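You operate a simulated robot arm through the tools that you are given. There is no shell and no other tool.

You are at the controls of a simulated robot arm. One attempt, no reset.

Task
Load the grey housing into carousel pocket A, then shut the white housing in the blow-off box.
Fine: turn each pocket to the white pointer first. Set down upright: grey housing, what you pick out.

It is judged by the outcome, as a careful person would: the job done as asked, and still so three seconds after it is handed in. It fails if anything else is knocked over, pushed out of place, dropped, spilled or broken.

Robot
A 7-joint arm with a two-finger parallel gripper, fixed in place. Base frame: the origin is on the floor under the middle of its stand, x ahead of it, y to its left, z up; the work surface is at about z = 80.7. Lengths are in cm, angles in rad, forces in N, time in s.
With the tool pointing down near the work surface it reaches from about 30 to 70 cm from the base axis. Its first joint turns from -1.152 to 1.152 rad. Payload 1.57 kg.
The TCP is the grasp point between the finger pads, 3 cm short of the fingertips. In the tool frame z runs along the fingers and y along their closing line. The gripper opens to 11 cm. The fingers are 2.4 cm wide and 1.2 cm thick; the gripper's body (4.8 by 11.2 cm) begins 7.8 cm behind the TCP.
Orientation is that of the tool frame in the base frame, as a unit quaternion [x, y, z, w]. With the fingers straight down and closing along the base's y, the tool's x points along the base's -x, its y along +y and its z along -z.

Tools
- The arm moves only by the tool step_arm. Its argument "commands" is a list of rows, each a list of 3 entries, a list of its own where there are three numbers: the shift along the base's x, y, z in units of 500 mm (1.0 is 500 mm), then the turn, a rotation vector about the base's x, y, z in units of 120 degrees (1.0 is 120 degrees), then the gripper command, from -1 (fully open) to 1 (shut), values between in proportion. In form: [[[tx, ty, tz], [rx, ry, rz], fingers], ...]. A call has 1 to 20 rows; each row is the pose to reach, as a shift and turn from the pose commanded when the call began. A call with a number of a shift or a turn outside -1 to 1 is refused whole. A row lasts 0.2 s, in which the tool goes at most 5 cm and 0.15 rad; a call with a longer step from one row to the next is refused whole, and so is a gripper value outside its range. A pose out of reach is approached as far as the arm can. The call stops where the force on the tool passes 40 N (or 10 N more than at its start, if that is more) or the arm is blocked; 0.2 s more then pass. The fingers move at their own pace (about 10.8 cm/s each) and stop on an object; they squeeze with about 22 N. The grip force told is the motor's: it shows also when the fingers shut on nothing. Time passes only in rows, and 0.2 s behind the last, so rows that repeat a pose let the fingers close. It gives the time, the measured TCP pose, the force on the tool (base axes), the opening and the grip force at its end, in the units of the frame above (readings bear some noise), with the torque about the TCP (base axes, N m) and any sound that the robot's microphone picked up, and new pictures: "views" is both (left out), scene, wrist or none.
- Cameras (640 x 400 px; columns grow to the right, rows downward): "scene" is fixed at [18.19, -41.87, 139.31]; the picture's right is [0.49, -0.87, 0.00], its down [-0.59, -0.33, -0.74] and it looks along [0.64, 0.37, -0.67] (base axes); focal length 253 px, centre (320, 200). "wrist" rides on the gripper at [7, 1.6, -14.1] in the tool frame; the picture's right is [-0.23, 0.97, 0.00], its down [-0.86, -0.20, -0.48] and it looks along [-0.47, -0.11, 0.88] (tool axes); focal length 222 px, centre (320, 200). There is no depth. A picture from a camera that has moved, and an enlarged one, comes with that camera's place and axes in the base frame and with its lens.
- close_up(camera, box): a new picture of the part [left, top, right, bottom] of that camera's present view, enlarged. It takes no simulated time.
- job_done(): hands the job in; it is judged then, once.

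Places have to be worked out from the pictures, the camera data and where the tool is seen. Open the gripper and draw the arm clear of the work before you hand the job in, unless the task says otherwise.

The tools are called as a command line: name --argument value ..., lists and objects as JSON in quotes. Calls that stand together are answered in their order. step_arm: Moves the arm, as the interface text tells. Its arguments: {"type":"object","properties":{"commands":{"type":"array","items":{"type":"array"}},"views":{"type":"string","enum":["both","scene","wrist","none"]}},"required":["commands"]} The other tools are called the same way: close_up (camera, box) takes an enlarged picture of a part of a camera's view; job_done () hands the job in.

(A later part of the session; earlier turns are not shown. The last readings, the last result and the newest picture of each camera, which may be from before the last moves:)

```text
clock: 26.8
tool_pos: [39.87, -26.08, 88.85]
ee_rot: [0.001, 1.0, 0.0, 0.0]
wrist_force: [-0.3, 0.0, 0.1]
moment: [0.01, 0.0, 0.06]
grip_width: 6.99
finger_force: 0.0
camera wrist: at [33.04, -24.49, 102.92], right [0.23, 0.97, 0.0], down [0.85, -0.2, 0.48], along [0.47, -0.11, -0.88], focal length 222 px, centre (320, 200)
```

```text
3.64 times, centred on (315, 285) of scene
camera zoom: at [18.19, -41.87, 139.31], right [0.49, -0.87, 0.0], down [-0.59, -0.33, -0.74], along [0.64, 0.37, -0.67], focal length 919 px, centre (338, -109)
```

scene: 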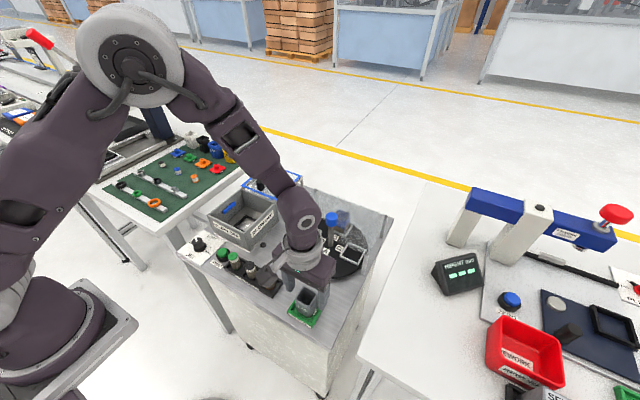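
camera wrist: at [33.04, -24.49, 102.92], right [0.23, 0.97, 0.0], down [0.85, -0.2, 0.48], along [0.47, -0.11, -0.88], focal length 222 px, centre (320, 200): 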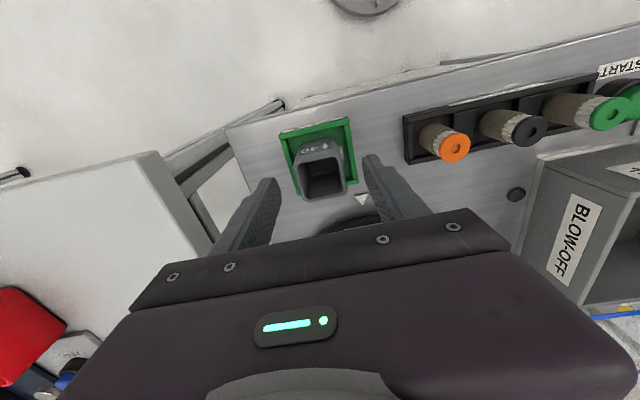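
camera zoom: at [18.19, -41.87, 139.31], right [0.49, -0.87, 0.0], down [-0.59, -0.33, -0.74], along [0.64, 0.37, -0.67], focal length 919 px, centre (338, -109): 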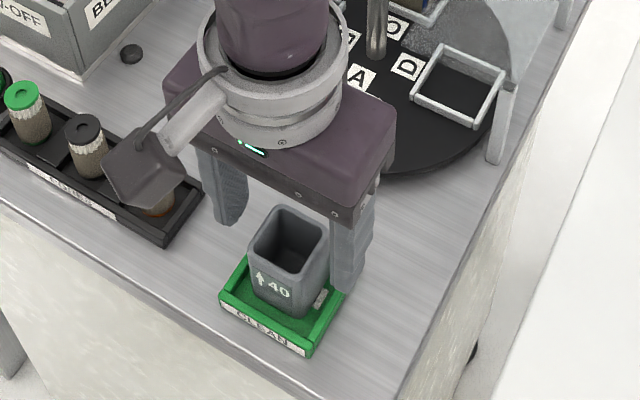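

The housing is centred between the fingers (centre about (39.76, -26.0)). I lower to TCP z 85.9, keeping the fingertips above the tray wall, and close.

step_arm --commands '[[[-0.002, -0.001, 0], [0, 0, 0], -0.2727], [[-0.002, -0.001, -0.03], [0, 0, 0], -0.2727], [[-0.002, -0.001, -0.062], [0, 0, 0], -0.2727], [[-0.002, -0.001, -0.062], [0, 0, 0], -0.2727], [[-0.002, -0.001, -0.062], [0, 0, 0], 0.1], [[-0.002, -0.001, -0.062], [0, 0, 0], 1], [[-0.002, -0.001, -0.062], [0, 0, 0], 1], [[-0.002, -0.001, -0.062], [0, 0, 0], 1], [[-0.002, -0.001, -0.062], [0, 0, 0], 1]]' --views "both"

close_up --camera "scene" --box '[260, 230, 370, 340]'

```text
clock: 28.8
tool_pos: [39.86, -26.02, 85.91]
ee_rot: [0.0, 1.0, -0.001, 0.0]
wrist_force: [1.4, -0.5, 0.0]
moment: [-0.02, 0.01, 0.01]
grip_width: 3.92
finger_force: 21.2
camera wrist: at [32.92, -24.42, 99.98], right [0.23, 0.97, 0.0], down [0.86, -0.2, 0.48], along [0.47, -0.11, -0.88], focal length 222 px, centre (320, 200)
```

scene: 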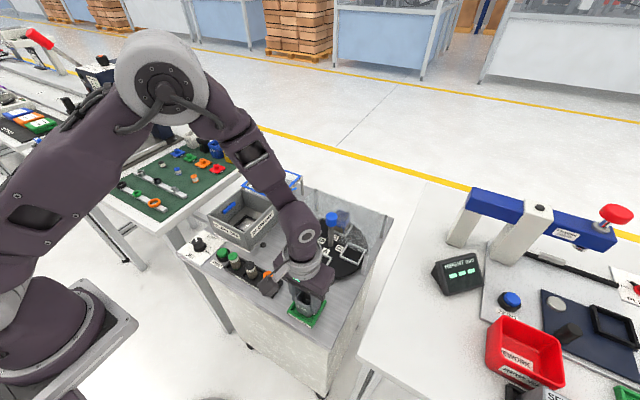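
wrist: 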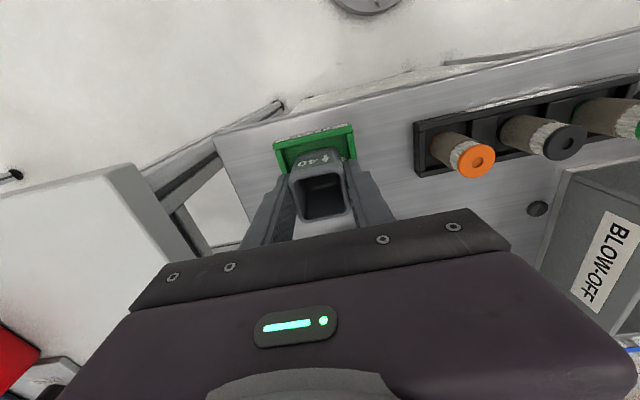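

```text
3.64 times, centred on (315, 285) of scene
camera zoom: at [18.19, -41.87, 139.31], right [0.49, -0.87, 0.0], down [-0.59, -0.33, -0.74], along [0.64, 0.37, -0.67], focal length 919 px, centre (338, -109)
```

zoom: 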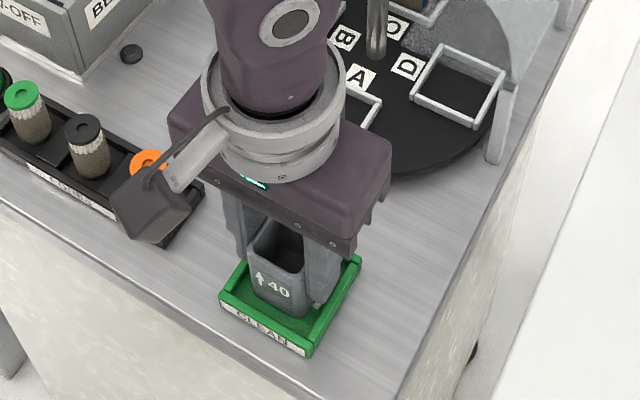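

The grip holds at 3.92 cm with 21 N. I lift straight up 9 cm and check how the housing sits in the fingers.

step_arm --commands '[[[0, 0, 0.02], [0, 0, 0], 1], [[0, 0, 0.05], [0, 0, 0], 1], [[0, 0, 0.09], [0, 0, 0], 1], [[0, 0, 0.13], [0, 0, 0], 1], [[0, 0, 0.18], [0, 0, 0], 1], [[0, 0, 0.18], [0, 0, 0], 1]]' --views "both"

close_up --camera "wrist" --box '[240, 120, 400, 260]'

close_up --camera "scene" --box '[270, 190, 390, 330]'

```text
clock: 30.2
tool_pos: [39.79, -26.1, 94.98]
ee_rot: [0.0, 1.0, 0.0, 0.0]
wrist_force: [0.3, 0.4, -0.5]
moment: [-0.01, -0.01, 0.01]
grip_width: 3.95
finger_force: 22.0
camera wrist: at [32.87, -24.5, 109.03], right [0.23, 0.97, 0.0], down [0.85, -0.2, 0.48], along [0.47, -0.11, -0.88], focal length 222 px, centre (320, 200)
```

scene: 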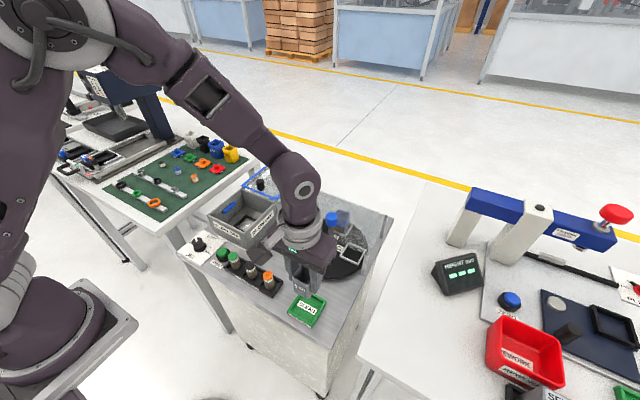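
wrist: 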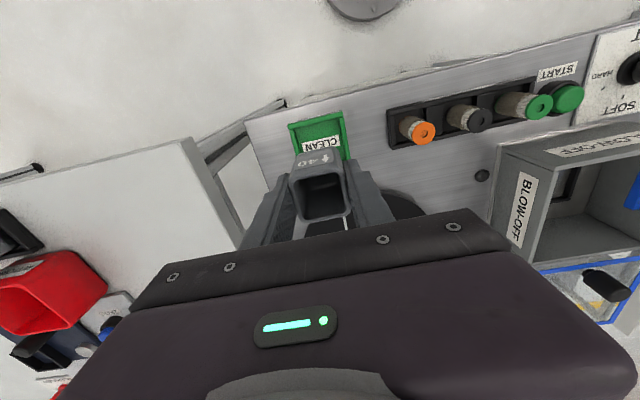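

```text
2.86 times, centred on (320, 190) of wrist
camera zoom: at [32.87, -24.5, 109.03], right [0.23, 0.97, 0.0], down [0.85, -0.2, 0.48], along [0.47, -0.11, -0.88], focal length 635 px, centre (320, 229)
```

zoom: 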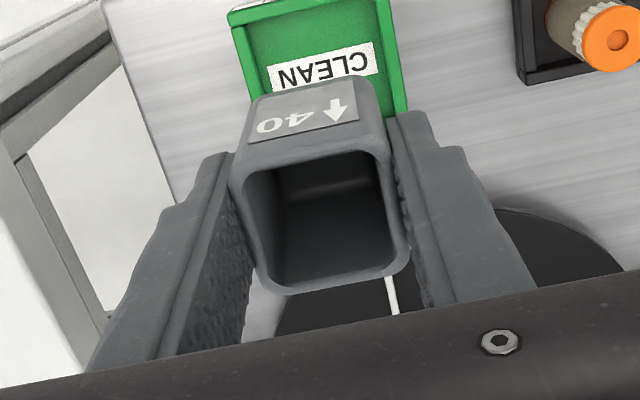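

```text
2.86 times, centred on (330, 260) of scene
camera zoom: at [18.19, -41.87, 139.31], right [0.49, -0.87, 0.0], down [-0.59, -0.33, -0.74], along [0.64, 0.37, -0.67], focal length 722 px, centre (291, 29)
```

zoom: 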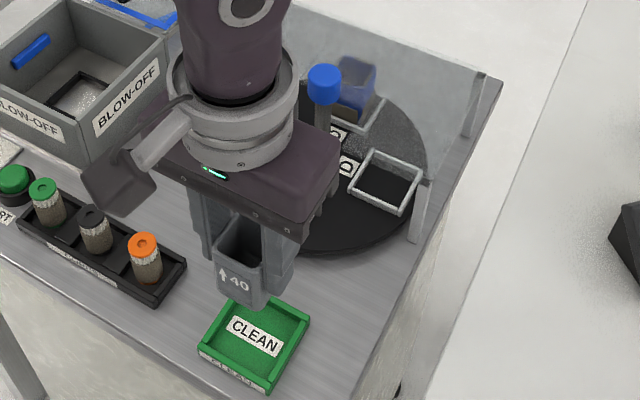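

close_up --camera "scene" --box '[285, 250, 335, 300]'

close_up --camera "scene" --box '[300, 200, 370, 290]'

```text
8.00 times, centred on (310, 275) of scene
camera zoom: at [18.19, -41.87, 139.31], right [0.49, -0.87, 0.0], down [-0.59, -0.33, -0.74], along [0.64, 0.37, -0.67], focal length 2022 px, centre (400, -400)
```

zoom: 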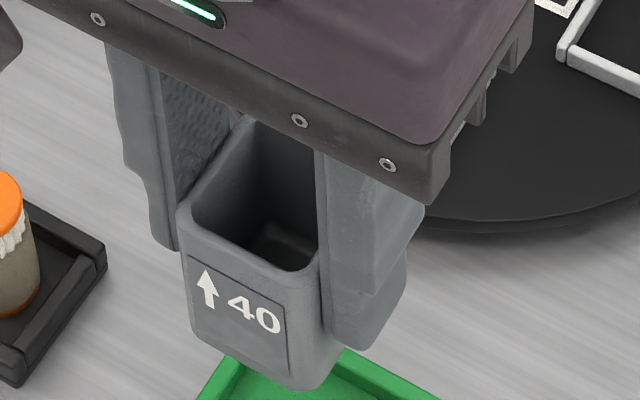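

```text
4.44 times, centred on (335, 245) of scene
camera zoom: at [18.19, -41.87, 139.31], right [0.49, -0.87, 0.0], down [-0.59, -0.33, -0.74], along [0.64, 0.37, -0.67], focal length 1123 px, centre (253, 0)
```

zoom: 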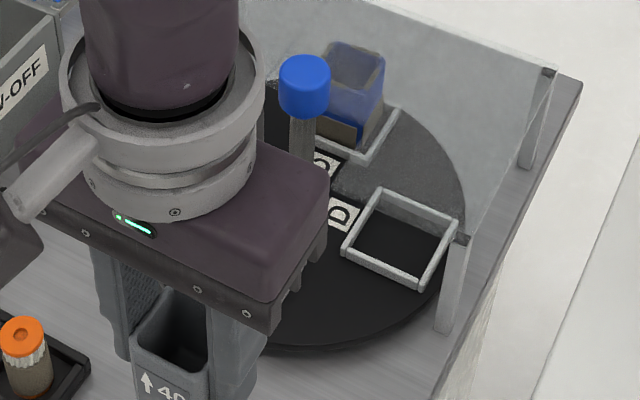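

The housing hangs straight, its bottom about 4.9 cm below the TCP. I carry it over to pocket A at about (51.3, -22.45), hovering with its base a few centimetres above the frame.

step_arm --commands '[[[0.04, 0.012, 0], [0, 0, 0], 1], [[0.08, 0.025, 0], [0, 0, 0], 1], [[0.12, 0.037, 0], [0, 0, 0], 1], [[0.16, 0.05, 0], [0, 0, 0], 1], [[0.2, 0.062, 0], [0, 0, 0], 1], [[0.2304, 0.071, 0], [0, 0, 0], 1], [[0.2304, 0.071, -0.05], [0, 0, 0], 1], [[0.2304, 0.071, -0.09], [0, 0, 0], 1], [[0.2304, 0.071, -0.09], [0, 0, 0], 1]]' --views "both"

close_up --camera "wrist" --box '[240, 100, 400, 260]'

close_up --camera "scene" --box '[285, 220, 365, 290]'

```text
clock: 32.2
tool_pos: [51.29, -22.5, 90.29]
ee_rot: [0.001, 1.0, 0.0, 0.0]
wrist_force: [-0.1, -0.4, -0.5]
moment: [0.01, 0.0, 0.02]
grip_width: 3.93
finger_force: 21.9
camera wrist: at [44.44, -21.02, 104.46], right [0.23, 0.97, 0.0], down [0.86, -0.2, 0.48], along [0.47, -0.11, -0.88], focal length 222 px, centre (320, 200)
```

scene: 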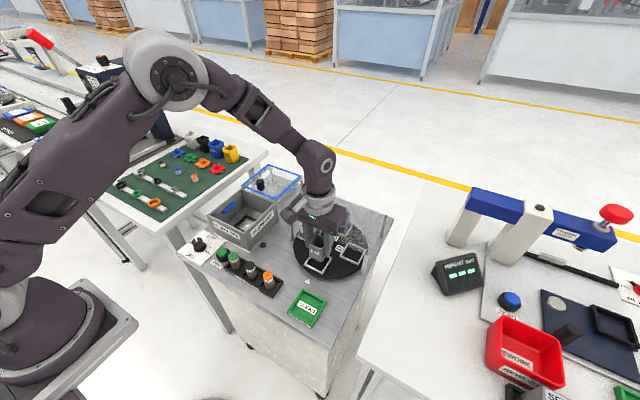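
wrist: 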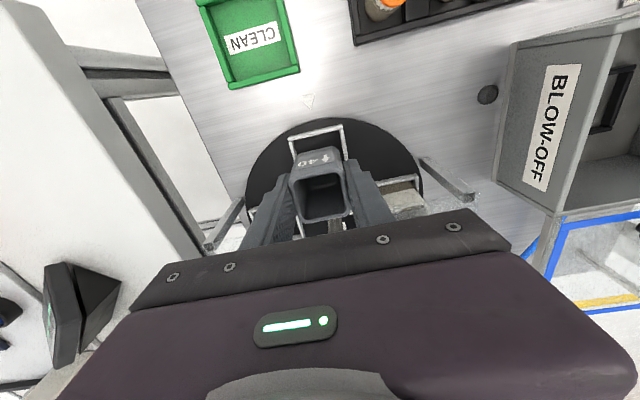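

```text
2.50 times, centred on (320, 180) of wrist
camera zoom: at [44.44, -21.02, 104.46], right [0.23, 0.97, 0.0], down [0.86, -0.2, 0.48], along [0.47, -0.11, -0.88], focal length 555 px, centre (320, 250)
```

zoom: 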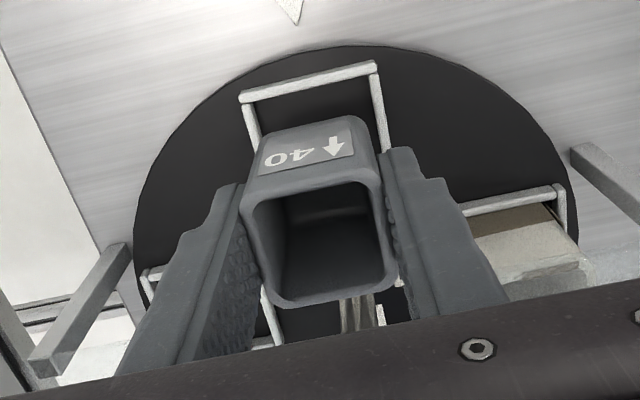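

```text
5.71 times, centred on (325, 255) of scene
camera zoom: at [18.19, -41.87, 139.31], right [0.49, -0.87, 0.0], down [-0.59, -0.33, -0.74], along [0.64, 0.37, -0.67], focal length 1444 px, centre (291, -114)
```

zoom: 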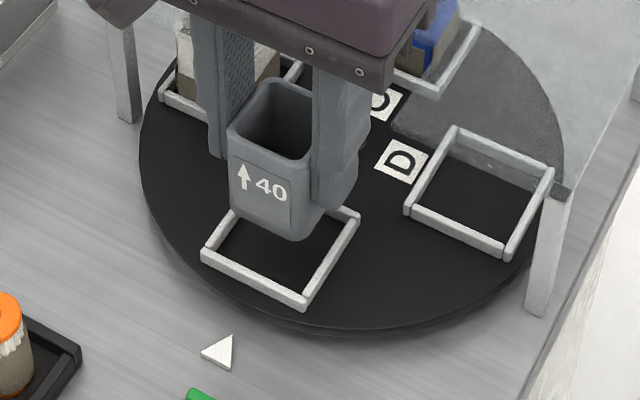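

close_up --camera "wrist" --box '[280, 115, 360, 175]'

close_up --camera "scene" --box '[310, 245, 350, 280]'

```text
6.67 times, centred on (320, 145) of wrist
camera zoom: at [44.44, -21.02, 104.46], right [0.23, 0.97, 0.0], down [0.86, -0.2, 0.48], along [0.47, -0.11, -0.88], focal length 1481 px, centre (320, 567)
```

zoom: 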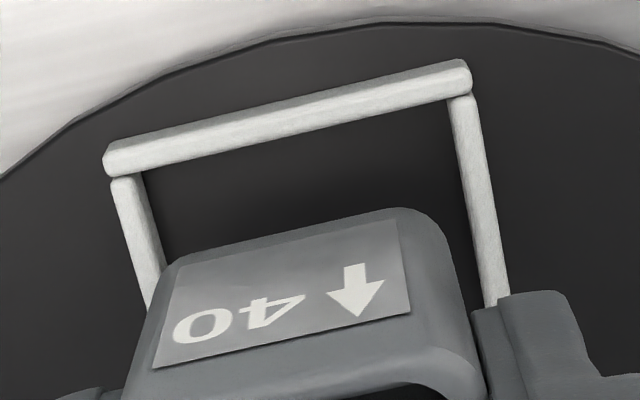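

```text
11.43 times, centred on (330, 262) of scene
camera zoom: at [18.19, -41.87, 139.31], right [0.49, -0.87, 0.0], down [-0.59, -0.33, -0.74], along [0.64, 0.37, -0.67], focal length 2888 px, centre (206, -514)
```

zoom: 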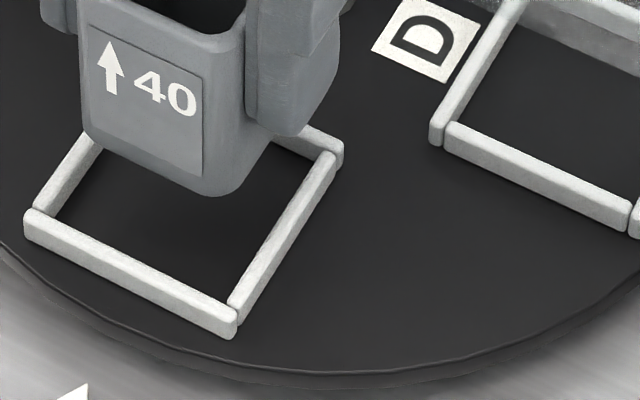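

Very clear view: pocket inner walls are about y -24.7 and -20.0, so there's roughly 0.38 cm clearance per side, and the wrist and scene views average to a pocket centre of (51.35, -22.28). I shift by that small amount and lower to just above the frame.

step_arm --commands '[[[0.001, 0.0034, 0], [0, 0, 0], 1], [[0.001, 0.0034, -0.02], [0, 0, 0], 1], [[0.001, 0.0034, -0.04], [0, 0, 0], 1], [[0.001, 0.0034, -0.046], [0, 0, 0], 1], [[0.001, 0.0034, -0.046], [0, 0, 0], 1]]' --views "both"

close_up --camera "wrist" --box '[280, 115, 360, 175]'

close_up --camera "scene" --box '[300, 245, 340, 280]'

```text
clock: 33.4
tool_pos: [51.41, -22.42, 88.02]
ee_rot: [0.0, 1.0, 0.0, 0.0]
wrist_force: [-0.6, -0.9, -0.9]
moment: [0.02, 0.0, 0.03]
grip_width: 3.95
finger_force: 21.8
camera wrist: at [44.45, -20.81, 102.14], right [0.23, 0.97, 0.0], down [0.86, -0.2, 0.48], along [0.47, -0.11, -0.88], focal length 222 px, centre (320, 200)
```

scene: 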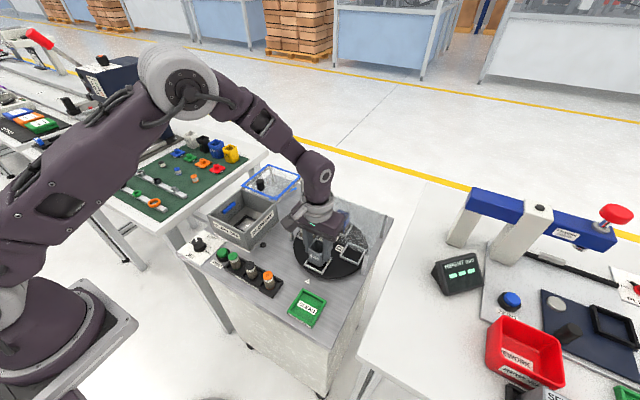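
wrist: 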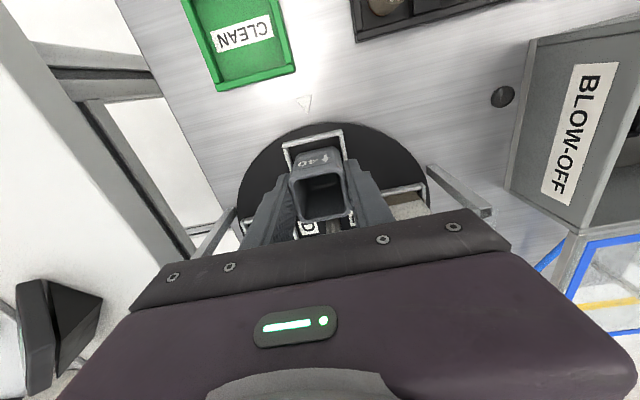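

```text
6.67 times, centred on (320, 145) of wrist
camera zoom: at [44.45, -20.81, 102.14], right [0.23, 0.97, 0.0], down [0.86, -0.2, 0.48], along [0.47, -0.11, -0.88], focal length 1481 px, centre (320, 567)
```

zoom: 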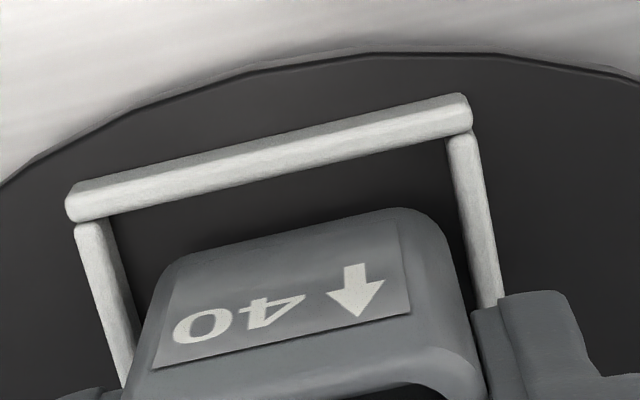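

```text
11.43 times, centred on (320, 262) of scene
camera zoom: at [18.19, -41.87, 139.31], right [0.49, -0.87, 0.0], down [-0.59, -0.33, -0.74], along [0.64, 0.37, -0.67], focal length 2888 px, centre (320, -514)
```

zoom: 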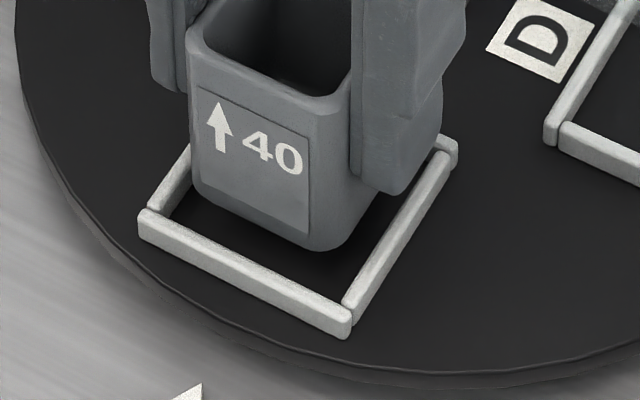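

Lined up well; both views suggest about 0.12 cm back toward -y. I correct and descend slowly into the pocket while watching the force.

step_arm --commands '[[[-0.0006, -0.0024, 0], [0, 0, 0], 1], [[-0.0006, -0.0024, -0.006], [0, 0, 0], 1], [[-0.0006, -0.0024, -0.012], [0, 0, 0], 1], [[-0.0006, -0.0024, -0.018], [0, 0, 0], 1], [[-0.0006, -0.0024, -0.024], [0, 0, 0], 1], [[-0.0006, -0.0024, -0.024], [0, 0, 0], 1]]' --views "none"

close_up --camera "wrist" --box '[280, 115, 360, 175]'

close_up --camera "scene" --box '[300, 245, 340, 280]'

```text
clock: 34.8
tool_pos: [51.41, -22.51, 86.92]
ee_rot: [0.001, 1.0, -0.001, 0.001]
wrist_force: [-0.8, 0.4, 17.9]
moment: [0.03, -0.03, 0.01]
grip_width: 3.95
finger_force: 21.9
```

```text
6.67 times, centred on (320, 145) of wrist
camera zoom: at [44.48, -20.9, 101.01], right [0.23, 0.97, 0.0], down [0.85, -0.2, 0.48], along [0.47, -0.11, -0.88], focal length 1481 px, centre (320, 567)
```

zoom: 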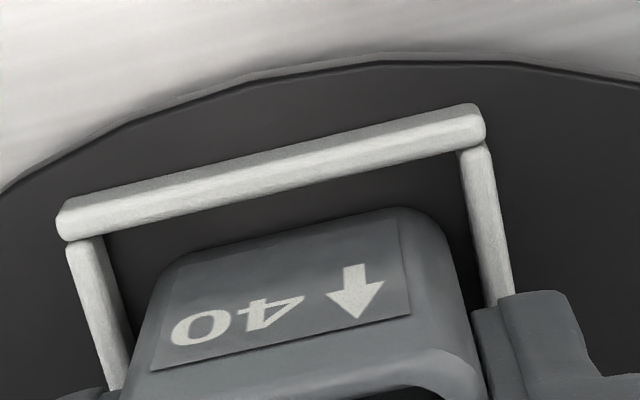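

```text
11.43 times, centred on (320, 262) of scene
camera zoom: at [18.16, -41.85, 139.31], right [0.49, -0.87, 0.0], down [-0.59, -0.33, -0.74], along [0.64, 0.37, -0.67], focal length 2888 px, centre (320, -514)
```

zoom: 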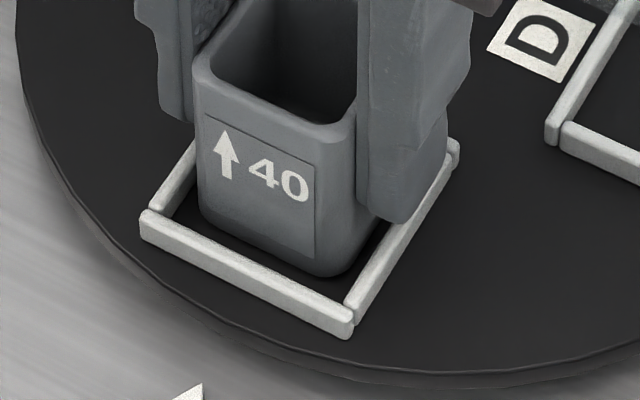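

The force reads 18 N upward at TCP z 86.92, so the housing has touched something; I want to be sure it is the pocket floor and not the back bar, so I compare with the earlier picture of the white one seated at the pointer.

close_up --camera "scene" --box '[280, 170, 390, 290]'

close_up --camera "wrist" --box '[270, 110, 370, 240]'

close_up --camera "scene" --box '[300, 230, 350, 280]'

```text
3.33 times, centred on (335, 230) of scene
camera zoom: at [18.16, -41.85, 139.31], right [0.49, -0.87, 0.0], down [-0.59, -0.33, -0.74], along [0.64, 0.37, -0.67], focal length 842 px, centre (270, 100)
```

zoom: 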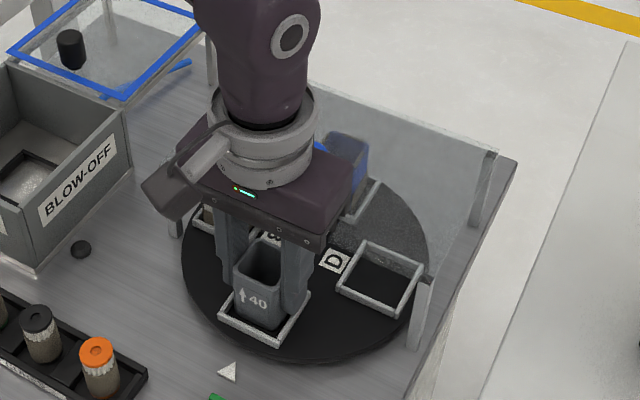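

```text
3.08 times, centred on (320, 175) of wrist
camera zoom: at [44.48, -20.9, 101.01], right [0.23, 0.97, 0.0], down [0.85, -0.2, 0.48], along [0.47, -0.11, -0.88], focal length 684 px, centre (320, 277)
```

zoom: 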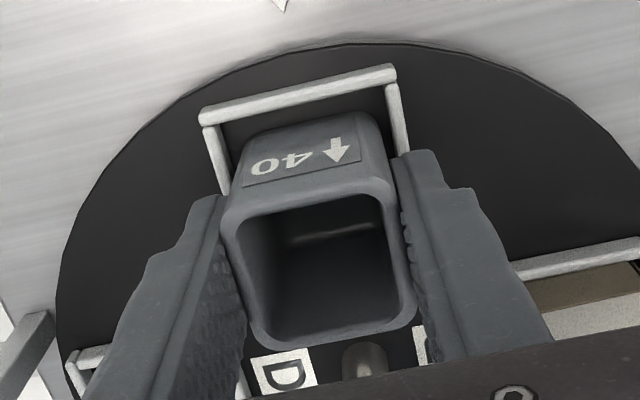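

```text
8.00 times, centred on (325, 255) of scene
camera zoom: at [18.16, -41.85, 139.31], right [0.49, -0.87, 0.0], down [-0.59, -0.33, -0.74], along [0.64, 0.37, -0.67], focal length 2022 px, centre (280, -240)
```

zoom: 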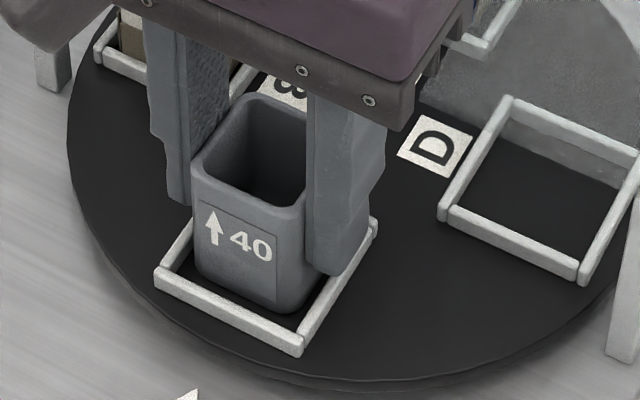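

The grey housing sits at the same height and place as the white one did, and the moment is nearly zero, so it is flat on the pocket floor. I open the fingers and lift straight off.

step_arm --commands '[[[0, 0, 0.001], [0, 0, 0], 0.2], [[0, 0, 0.001], [0, 0, 0], -0.2727], [[0, 0, 0.001], [0, 0, 0], -0.2727], [[0, 0, 0.001], [0, 0, 0], -0.2727], [[0, 0, 0.03], [0, 0, 0], -0.2727], [[0, 0, 0.08], [0, 0, 0], -0.2727], [[0, 0, 0.14], [0, 0, 0], -0.2727], [[0, 0, 0.2], [0, 0, 0], -0.2727], [[0, 0, 0.2], [0, 0, 0], -0.2727]]' --views "both"

close_up --camera "scene" --box '[280, 200, 380, 290]'

close_up --camera "wrist" --box '[250, 90, 390, 230]'

```text
clock: 36.8
tool_pos: [51.36, -22.37, 97.19]
ee_rot: [0.0, 1.0, 0.0, 0.0]
wrist_force: [0.6, 0.7, 0.8]
moment: [-0.01, 0.0, 0.02]
grip_width: 6.99
finger_force: 0.0
camera wrist: at [44.49, -20.88, 111.26], right [0.23, 0.97, 0.0], down [0.85, -0.2, 0.48], along [0.47, -0.11, -0.88], focal length 222 px, centre (320, 200)
```

scene: 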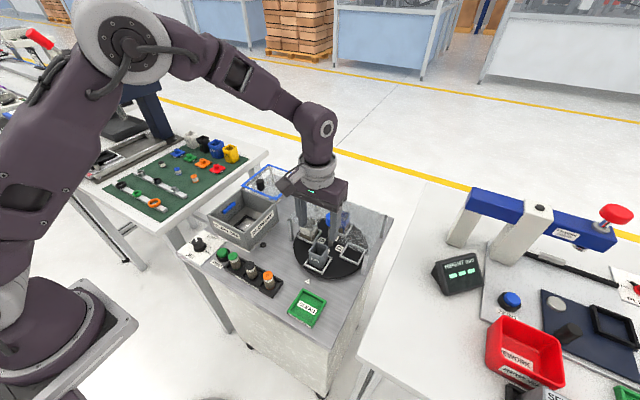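
wrist: 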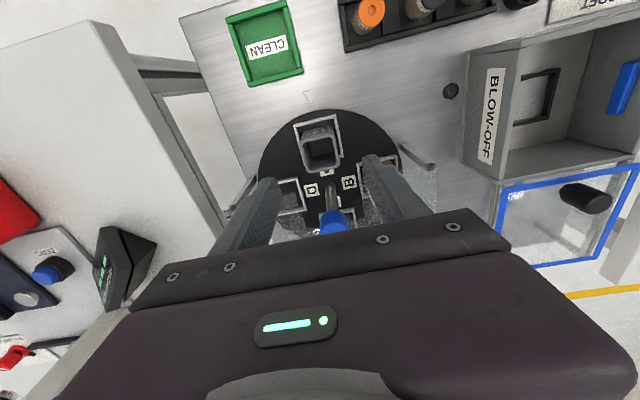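

```text
4.44 times, centred on (330, 245) of scene
camera zoom: at [18.19, -41.87, 139.31], right [0.49, -0.87, 0.0], down [-0.59, -0.33, -0.74], along [0.64, 0.37, -0.67], focal length 1123 px, centre (276, 0)
```

zoom: 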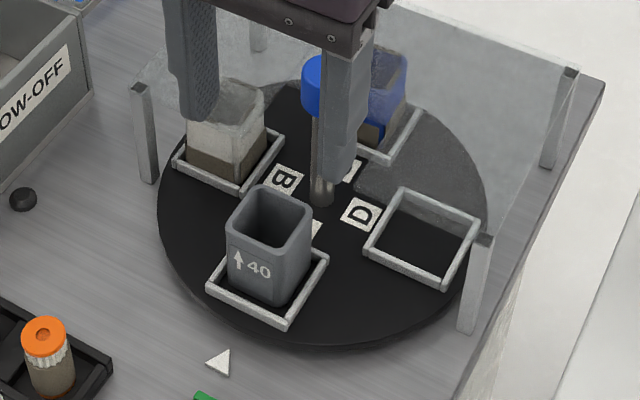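

```text
2.86 times, centred on (320, 160) of wrist
camera zoom: at [44.49, -20.88, 111.26], right [0.23, 0.97, 0.0], down [0.85, -0.2, 0.48], along [0.47, -0.11, -0.88], focal length 635 px, centre (320, 314)
```

zoom: 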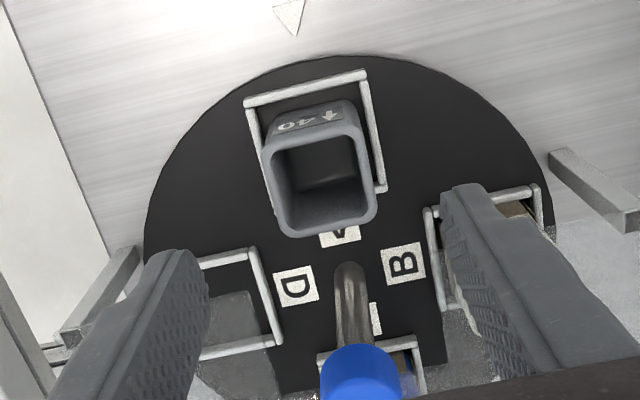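

The grey housing stands upright in pocket A. Next I bring B around: I go back over the knob at -45°, to turn the carousel a quarter turn counter-clockwise.

step_arm --commands '[[[0, 0, 0.08], [0, 0, 0], -1], [[0.07, 0, 0.08], [0, 0, 0], -1], [[0.1352, -0.0014, 0.08], [0, 0, 0], -1], [[0.1352, -0.0014, 0.08], [0, 0, -0.0625], -1], [[0.1352, -0.0014, 0.08], [0, 0, -0.125], -1], [[0.1352, -0.0014, 0.08], [0, 0, -0.1875], -1], [[0.1352, -0.0014, 0.08], [0, 0, -0.25], -1], [[0.1352, -0.0014, 0.08], [0, 0, -0.3125], -1], [[0.1352, -0.0014, 0.08], [0, 0, -0.375], -1], [[0.1352, -0.0014, 0.03], [0, 0, -0.375], -1], [[0.1352, -0.0014, -0.02], [0, 0, -0.375], -1], [[0.1352, -0.0014, -0.052], [0, 0, -0.375], -1], [[0.1352, -0.0014, -0.052], [0, 0, -0.375], -1]]' --views "both"

close_up --camera "wrist" --box '[220, 20, 420, 220]'

```text
clock: 39.6
tool_pos: [58.16, -22.49, 94.36]
ee_rot: [0.383, 0.924, 0.0, 0.0]
wrist_force: [0.5, -0.1, -0.1]
moment: [0.0, -0.01, 0.02]
grip_width: 10.99
finger_force: 0.0
camera wrist: at [54.51, -16.53, 108.39], right [0.85, 0.53, 0.0], down [0.46, -0.75, 0.48], along [0.25, -0.41, -0.88], focal length 222 px, centre (320, 200)
```

scene: 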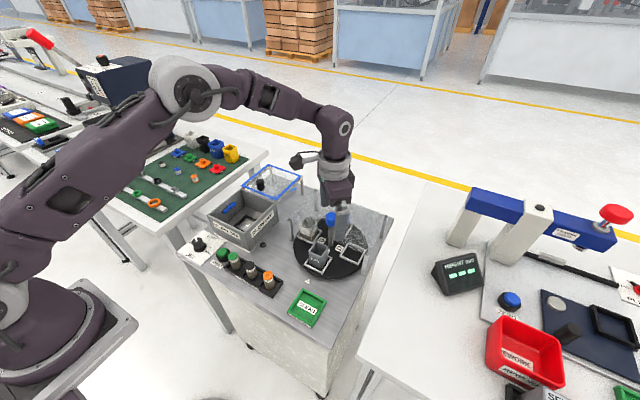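
wrist: 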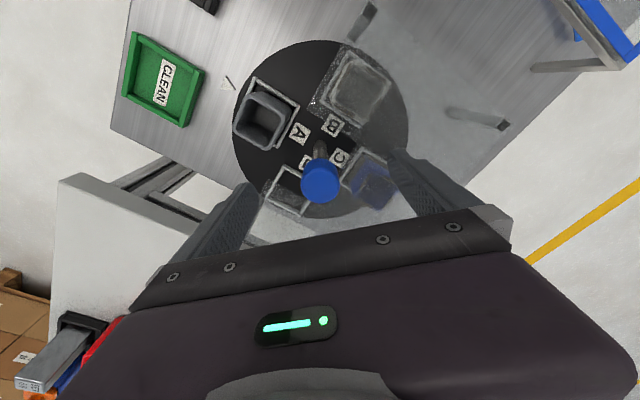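

```text
2.00 times, centred on (320, 120) of wrist
camera zoom: at [54.51, -16.53, 108.39], right [0.85, 0.53, 0.0], down [0.46, -0.75, 0.48], along [0.25, -0.41, -0.88], focal length 444 px, centre (320, 360)
```

zoom: 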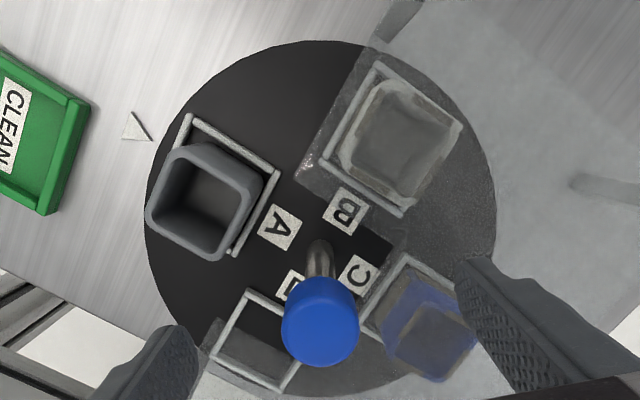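

Positioned over the knob again with no contact. I close on the cap.

step_arm --commands '[[[0, 0, -0.002], [0, 0, 0.0], 0.3], [[0, 0, -0.002], [0, 0, 0.0], 1], [[0, 0, -0.002], [0, 0, 0.0], 1], [[0, 0, -0.002], [0, 0, 0.0], 1], [[0, 0, -0.002], [0, 0, 0.0], 1]]' --views "none"

```text
clock: 40.8
tool_pos: [58.1, -22.53, 94.15]
ee_rot: [0.384, 0.923, 0.0, 0.0]
wrist_force: [2.5, 3.0, -2.8]
moment: [-0.17, -0.3, 0.01]
grip_width: 2.89
finger_force: 39.0
```

Gripped with negligible side force. I turn counter-clockwise 45° first and check the force.

step_arm --commands '[[[0, 0, 0], [0, 0, 0.05], 1], [[0, 0, 0], [0, 0, 0.1], 1], [[0, 0, 0], [0, 0, 0.15], 1], [[0, 0, 0], [0, 0, 0.2], 1], [[0, 0, 0], [0, 0, 0.25], 1], [[0, 0, 0], [0, 0, 0.3], 1], [[0, 0, 0], [0, 0, 0.35], 1], [[0, 0, 0], [0, 0, 0.375], 1], [[0, 0, 0], [0, 0, 0.375], 1]]' --views "scene"

close_up --camera "scene" --box '[280, 170, 390, 290]'

```text
clock: 42.8
tool_pos: [58.28, -22.5, 94.21]
ee_rot: [-0.001, 1.0, -0.001, 0.001]
wrist_force: [4.3, 0.1, -0.1]
moment: [0.17, -0.69, 0.02]
grip_width: 2.86
finger_force: 38.6
```

scene: 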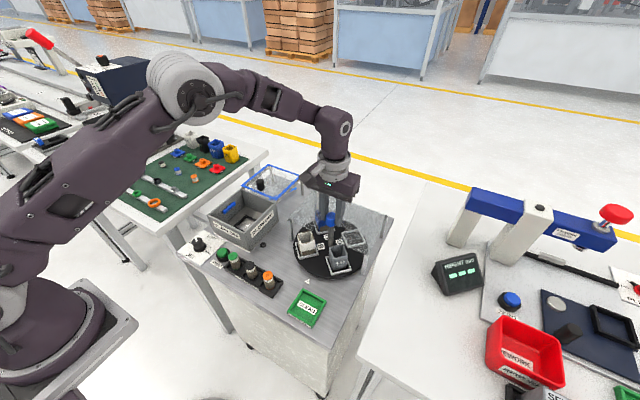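

```text
3.33 times, centred on (335, 230) of scene
camera zoom: at [18.2, -41.87, 139.3], right [0.49, -0.87, 0.0], down [-0.59, -0.33, -0.74], along [0.64, 0.37, -0.67], focal length 842 px, centre (270, 100)
```

zoom: 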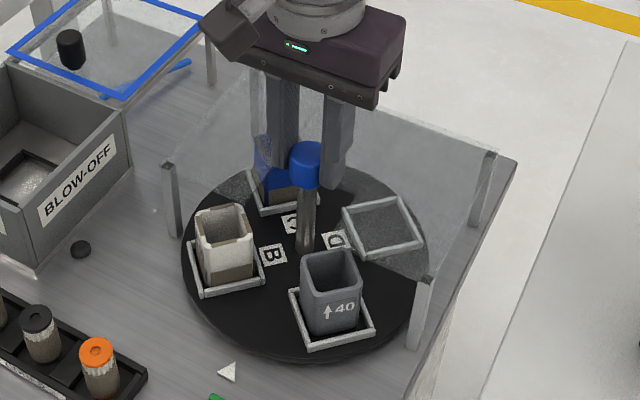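

The carousel is following cleanly with both housings seated. I turn the remaining 45°.

step_arm --commands '[[[0.001, 0, 0], [0, 0, 0.05], 1], [[0.001, 0, 0], [0, 0, 0.1], 1], [[0.001, 0, 0], [0, 0, 0.15], 1], [[0.001, 0, 0], [0, 0, 0.2], 1], [[0.001, 0, 0], [0, 0, 0.25], 1], [[0.001, 0, 0], [0, 0, 0.3], 1], [[0.001, 0, 0], [0, 0, 0.35], 1], [[0.001, 0, 0], [0, 0, 0.375], 1], [[0.001, 0, 0], [0, 0, 0.375], 1]]' --views "both"

close_up --camera "scene" --box '[280, 170, 390, 290]'

close_up --camera "wrist" --box '[220, 20, 420, 220]'

```text
clock: 44.8
tool_pos: [58.23, -22.52, 94.16]
ee_rot: [-0.383, 0.924, 0.0, 0.001]
wrist_force: [4.7, 4.7, 16.1]
moment: [0.08, 0.22, 0.02]
grip_width: 2.87
finger_force: 38.9
camera wrist: at [52.16, -26.35, 108.3], right [-0.53, 0.85, 0.0], down [0.74, 0.46, 0.48], along [0.41, 0.25, -0.88], focal length 222 px, centre (320, 200)
```

scene: 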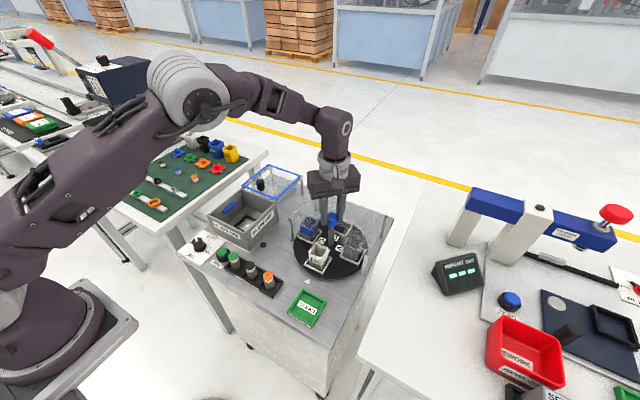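
wrist: 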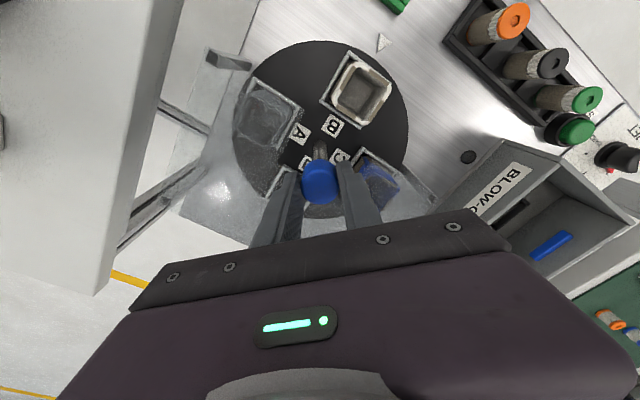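

```text
3.33 times, centred on (335, 230) of scene
camera zoom: at [18.17, -41.84, 139.32], right [0.49, -0.87, 0.0], down [-0.59, -0.33, -0.74], along [0.64, 0.37, -0.67], focal length 842 px, centre (270, 100)
```

zoom: 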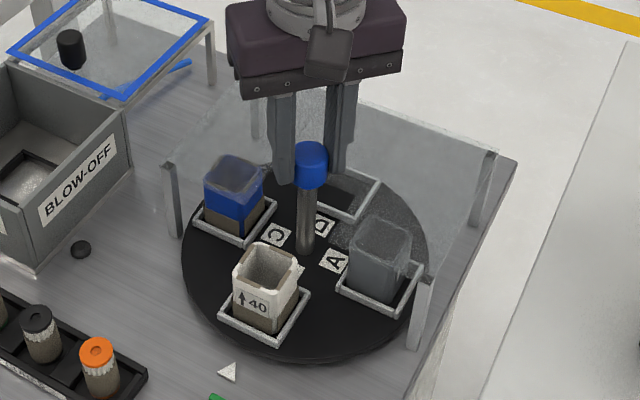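

```text
2.00 times, centred on (320, 120) of wrist
camera zoom: at [52.16, -26.35, 108.3], right [-0.53, 0.85, 0.0], down [0.74, 0.46, 0.48], along [0.41, 0.25, -0.88], focal length 444 px, centre (320, 360)
```

zoom: 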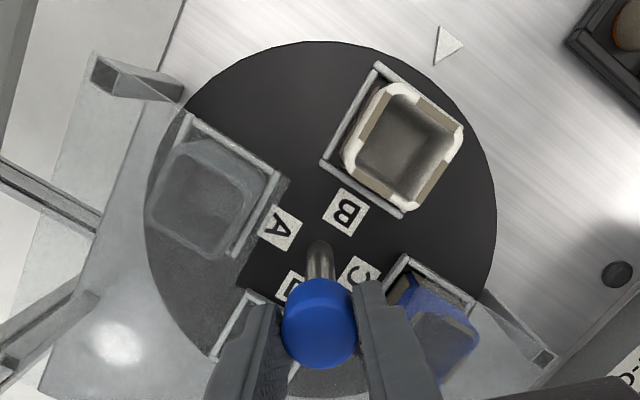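

B, with the dusty white housing upright in it, is now at the pointer. I release the knob, lift, square the hand and hover above the white housing.

step_arm --commands '[[[0, 0, 0], [0, 0, 0], -1], [[0, 0, 0], [0, 0, 0], -1], [[0, 0, 0], [0, 0, 0], -1], [[0, 0, 0.07], [0, 0, 0], -1], [[0, 0, 0.14], [0, 0, 0], -1], [[-0.02, 0, 0.14], [0, 0, -0.0625], -1], [[-0.045, 0, 0.14], [0, 0, -0.125], -1], [[-0.07, 0, 0.14], [0, 0, -0.1875], -1], [[-0.095, 0, 0.14], [0, 0, -0.25], -1], [[-0.12, 0.0014, 0.14], [0, 0, -0.3125], -0.2727], [[-0.1356, 0.0014, 0.14], [0, 0, -0.375], -0.2727], [[-0.1356, 0.0014, 0.08], [0, 0, -0.375], -0.2727], [[-0.1356, 0.0014, 0.056], [0, 0, -0.375], -0.2727], [[-0.1356, 0.0014, 0.056], [0, 0, -0.375], -0.2727]]' --views "both"

close_up --camera "wrist" --box '[250, 90, 390, 230]'

close_up --camera "scene" --box '[280, 200, 380, 290]'

```text
clock: 47.8
tool_pos: [51.33, -22.39, 96.99]
ee_rot: [0.0, 1.0, 0.0, -0.001]
wrist_force: [0.7, 0.1, 0.3]
moment: [0.01, 0.02, 0.0]
grip_width: 7.02
finger_force: 0.0
camera wrist: at [44.34, -20.81, 111.13], right [0.23, 0.97, 0.0], down [0.85, -0.2, 0.48], along [0.47, -0.11, -0.88], focal length 222 px, centre (320, 200)
```

scene: 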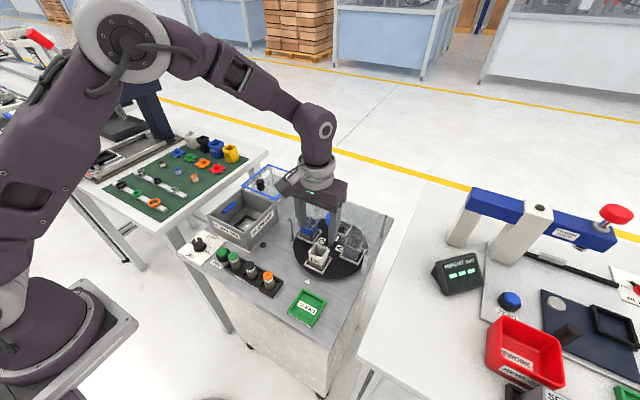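
wrist: 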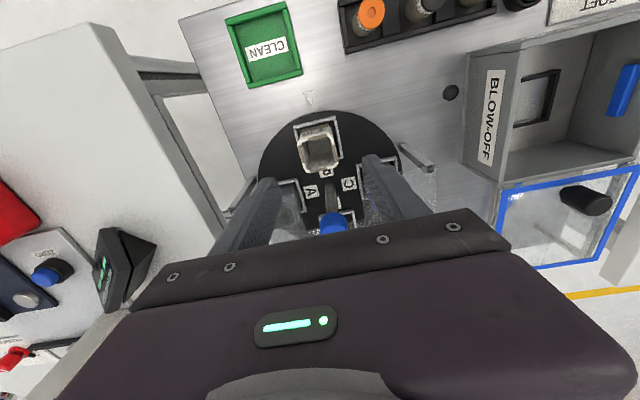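

```text
2.86 times, centred on (320, 160) of wrist
camera zoom: at [44.34, -20.81, 111.13], right [0.23, 0.97, 0.0], down [0.85, -0.2, 0.48], along [0.47, -0.11, -0.88], focal length 635 px, centre (320, 314)
```

zoom: 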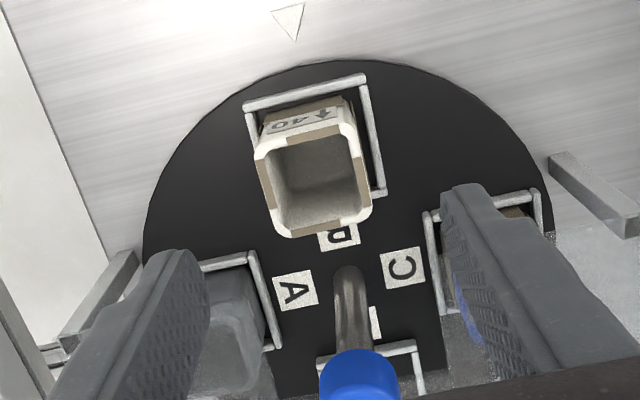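

```text
4.44 times, centred on (330, 245) of scene
camera zoom: at [18.19, -41.87, 139.31], right [0.49, -0.87, 0.0], down [-0.59, -0.33, -0.74], along [0.64, 0.37, -0.67], focal length 1123 px, centre (276, 0)
```

zoom: 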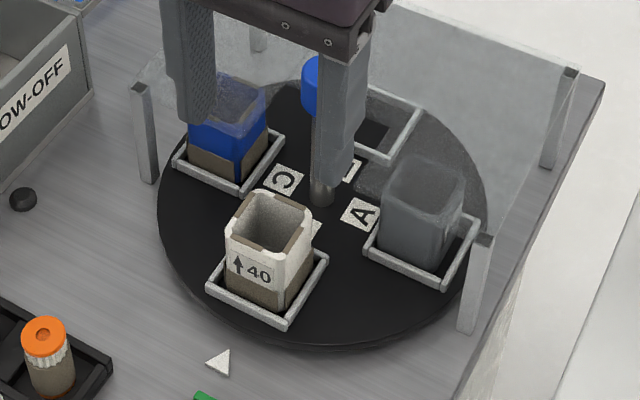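

White housing centre is about (51.3, -22.58). I descend to the same height used for the grey one and close on it.

step_arm --commands '[[[-0.001, -0.0036, -0.05], [0, 0, 0], -0.2727], [[-0.001, -0.0036, -0.1], [0, 0, 0], -0.2727], [[-0.001, -0.0036, -0.15], [0, 0, 0], -0.2727], [[-0.001, -0.0036, -0.18], [0, 0, 0], -0.2727], [[-0.001, -0.0036, -0.199], [0, 0, 0], -0.2727], [[-0.001, -0.0036, -0.199], [0, 0, 0], -0.2727]]' --views "both"

close_up --camera "wrist" --box '[250, 100, 390, 240]'

close_up --camera "scene" --box '[290, 230, 350, 280]'

```text
clock: 49.2
tool_pos: [51.27, -22.54, 86.87]
ee_rot: [0.0, 1.0, -0.001, -0.001]
wrist_force: [-0.5, 0.1, 0.7]
moment: [0.0, 0.01, 0.01]
grip_width: 7.02
finger_force: 0.0
camera wrist: at [44.46, -21.01, 101.1], right [0.23, 0.97, 0.0], down [0.86, -0.2, 0.48], along [0.47, -0.11, -0.88], focal length 222 px, centre (320, 200)
```

scene: 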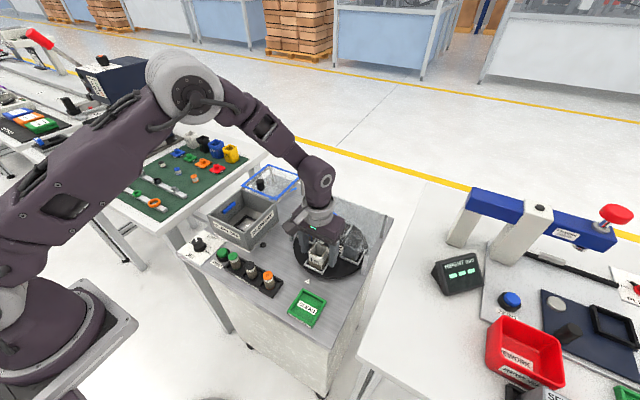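
wrist: 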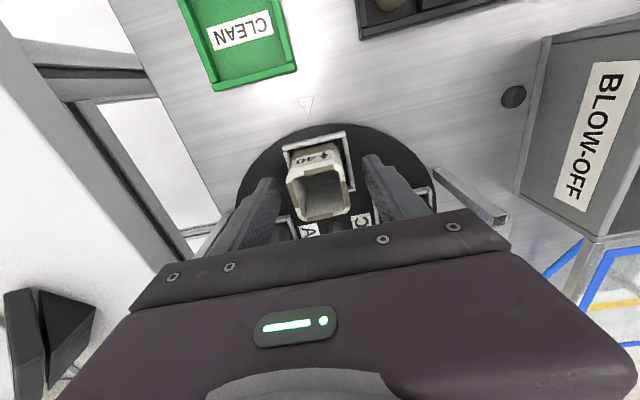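

```text
2.86 times, centred on (320, 170) of wrist
camera zoom: at [44.46, -21.01, 101.1], right [0.23, 0.97, 0.0], down [0.86, -0.2, 0.48], along [0.47, -0.11, -0.88], focal length 635 px, centre (320, 286)
```

zoom: 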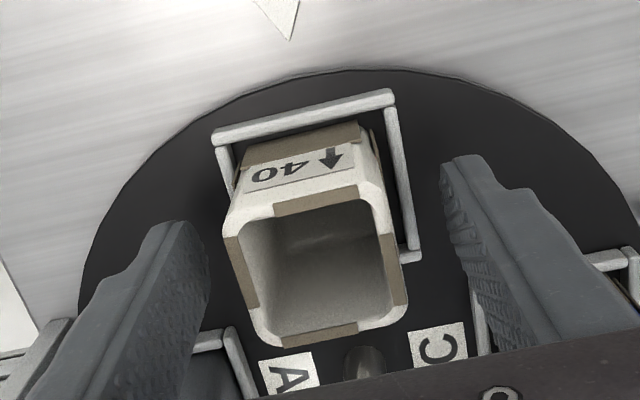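

```text
8.00 times, centred on (320, 255) of scene
camera zoom: at [18.19, -41.87, 139.31], right [0.49, -0.87, 0.0], down [-0.59, -0.33, -0.74], along [0.64, 0.37, -0.67], focal length 2022 px, centre (320, -240)
```

zoom: 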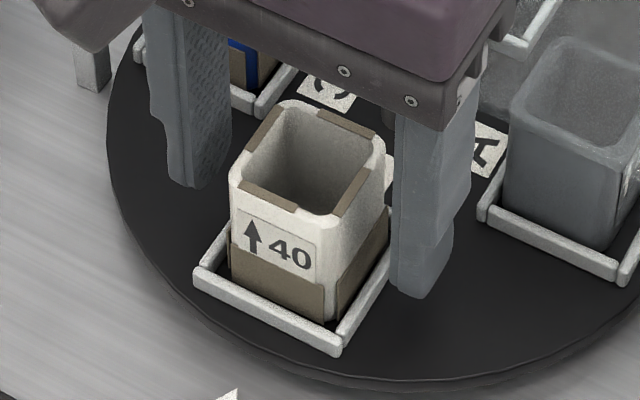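

The white housing is centred between the fingers. I close on it.

step_arm --commands '[[[0, 0, 0], [0, 0, 0], 0.1], [[0, 0, 0], [0, 0, 0], 0.2], [[0, 0, 0], [0, 0, 0], 1], [[0, 0, 0], [0, 0, 0], 1], [[0, 0, 0], [0, 0, 0], 1], [[0, 0, 0], [0, 0, 0], 1]]' --views "both"

close_up --camera "scene" --box '[290, 230, 350, 280]'

```text
clock: 50.6
tool_pos: [51.31, -22.61, 86.99]
ee_rot: [0.0, 1.0, 0.0, -0.001]
wrist_force: [0.0, 0.8, 0.4]
moment: [-0.04, -0.03, 0.01]
grip_width: 3.93
finger_force: 22.0
camera wrist: at [44.46, -21.01, 101.13], right [0.23, 0.97, 0.0], down [0.86, -0.2, 0.48], along [0.47, -0.11, -0.88], focal length 222 px, centre (320, 200)
```

scene: 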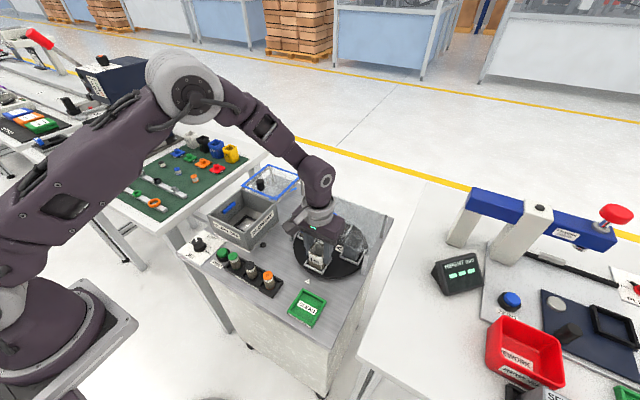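
wrist: 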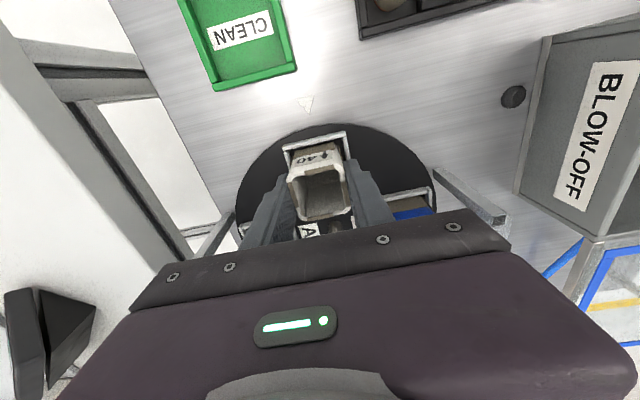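

```text
8.00 times, centred on (320, 255) of scene
camera zoom: at [18.19, -41.87, 139.31], right [0.49, -0.87, 0.0], down [-0.59, -0.33, -0.74], along [0.64, 0.37, -0.67], focal length 2022 px, centre (320, -240)
```

zoom: 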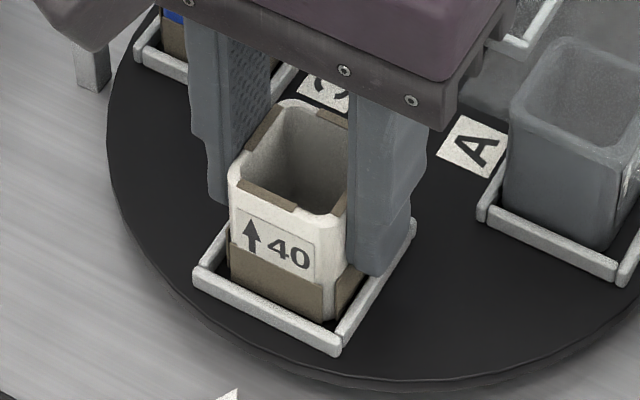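

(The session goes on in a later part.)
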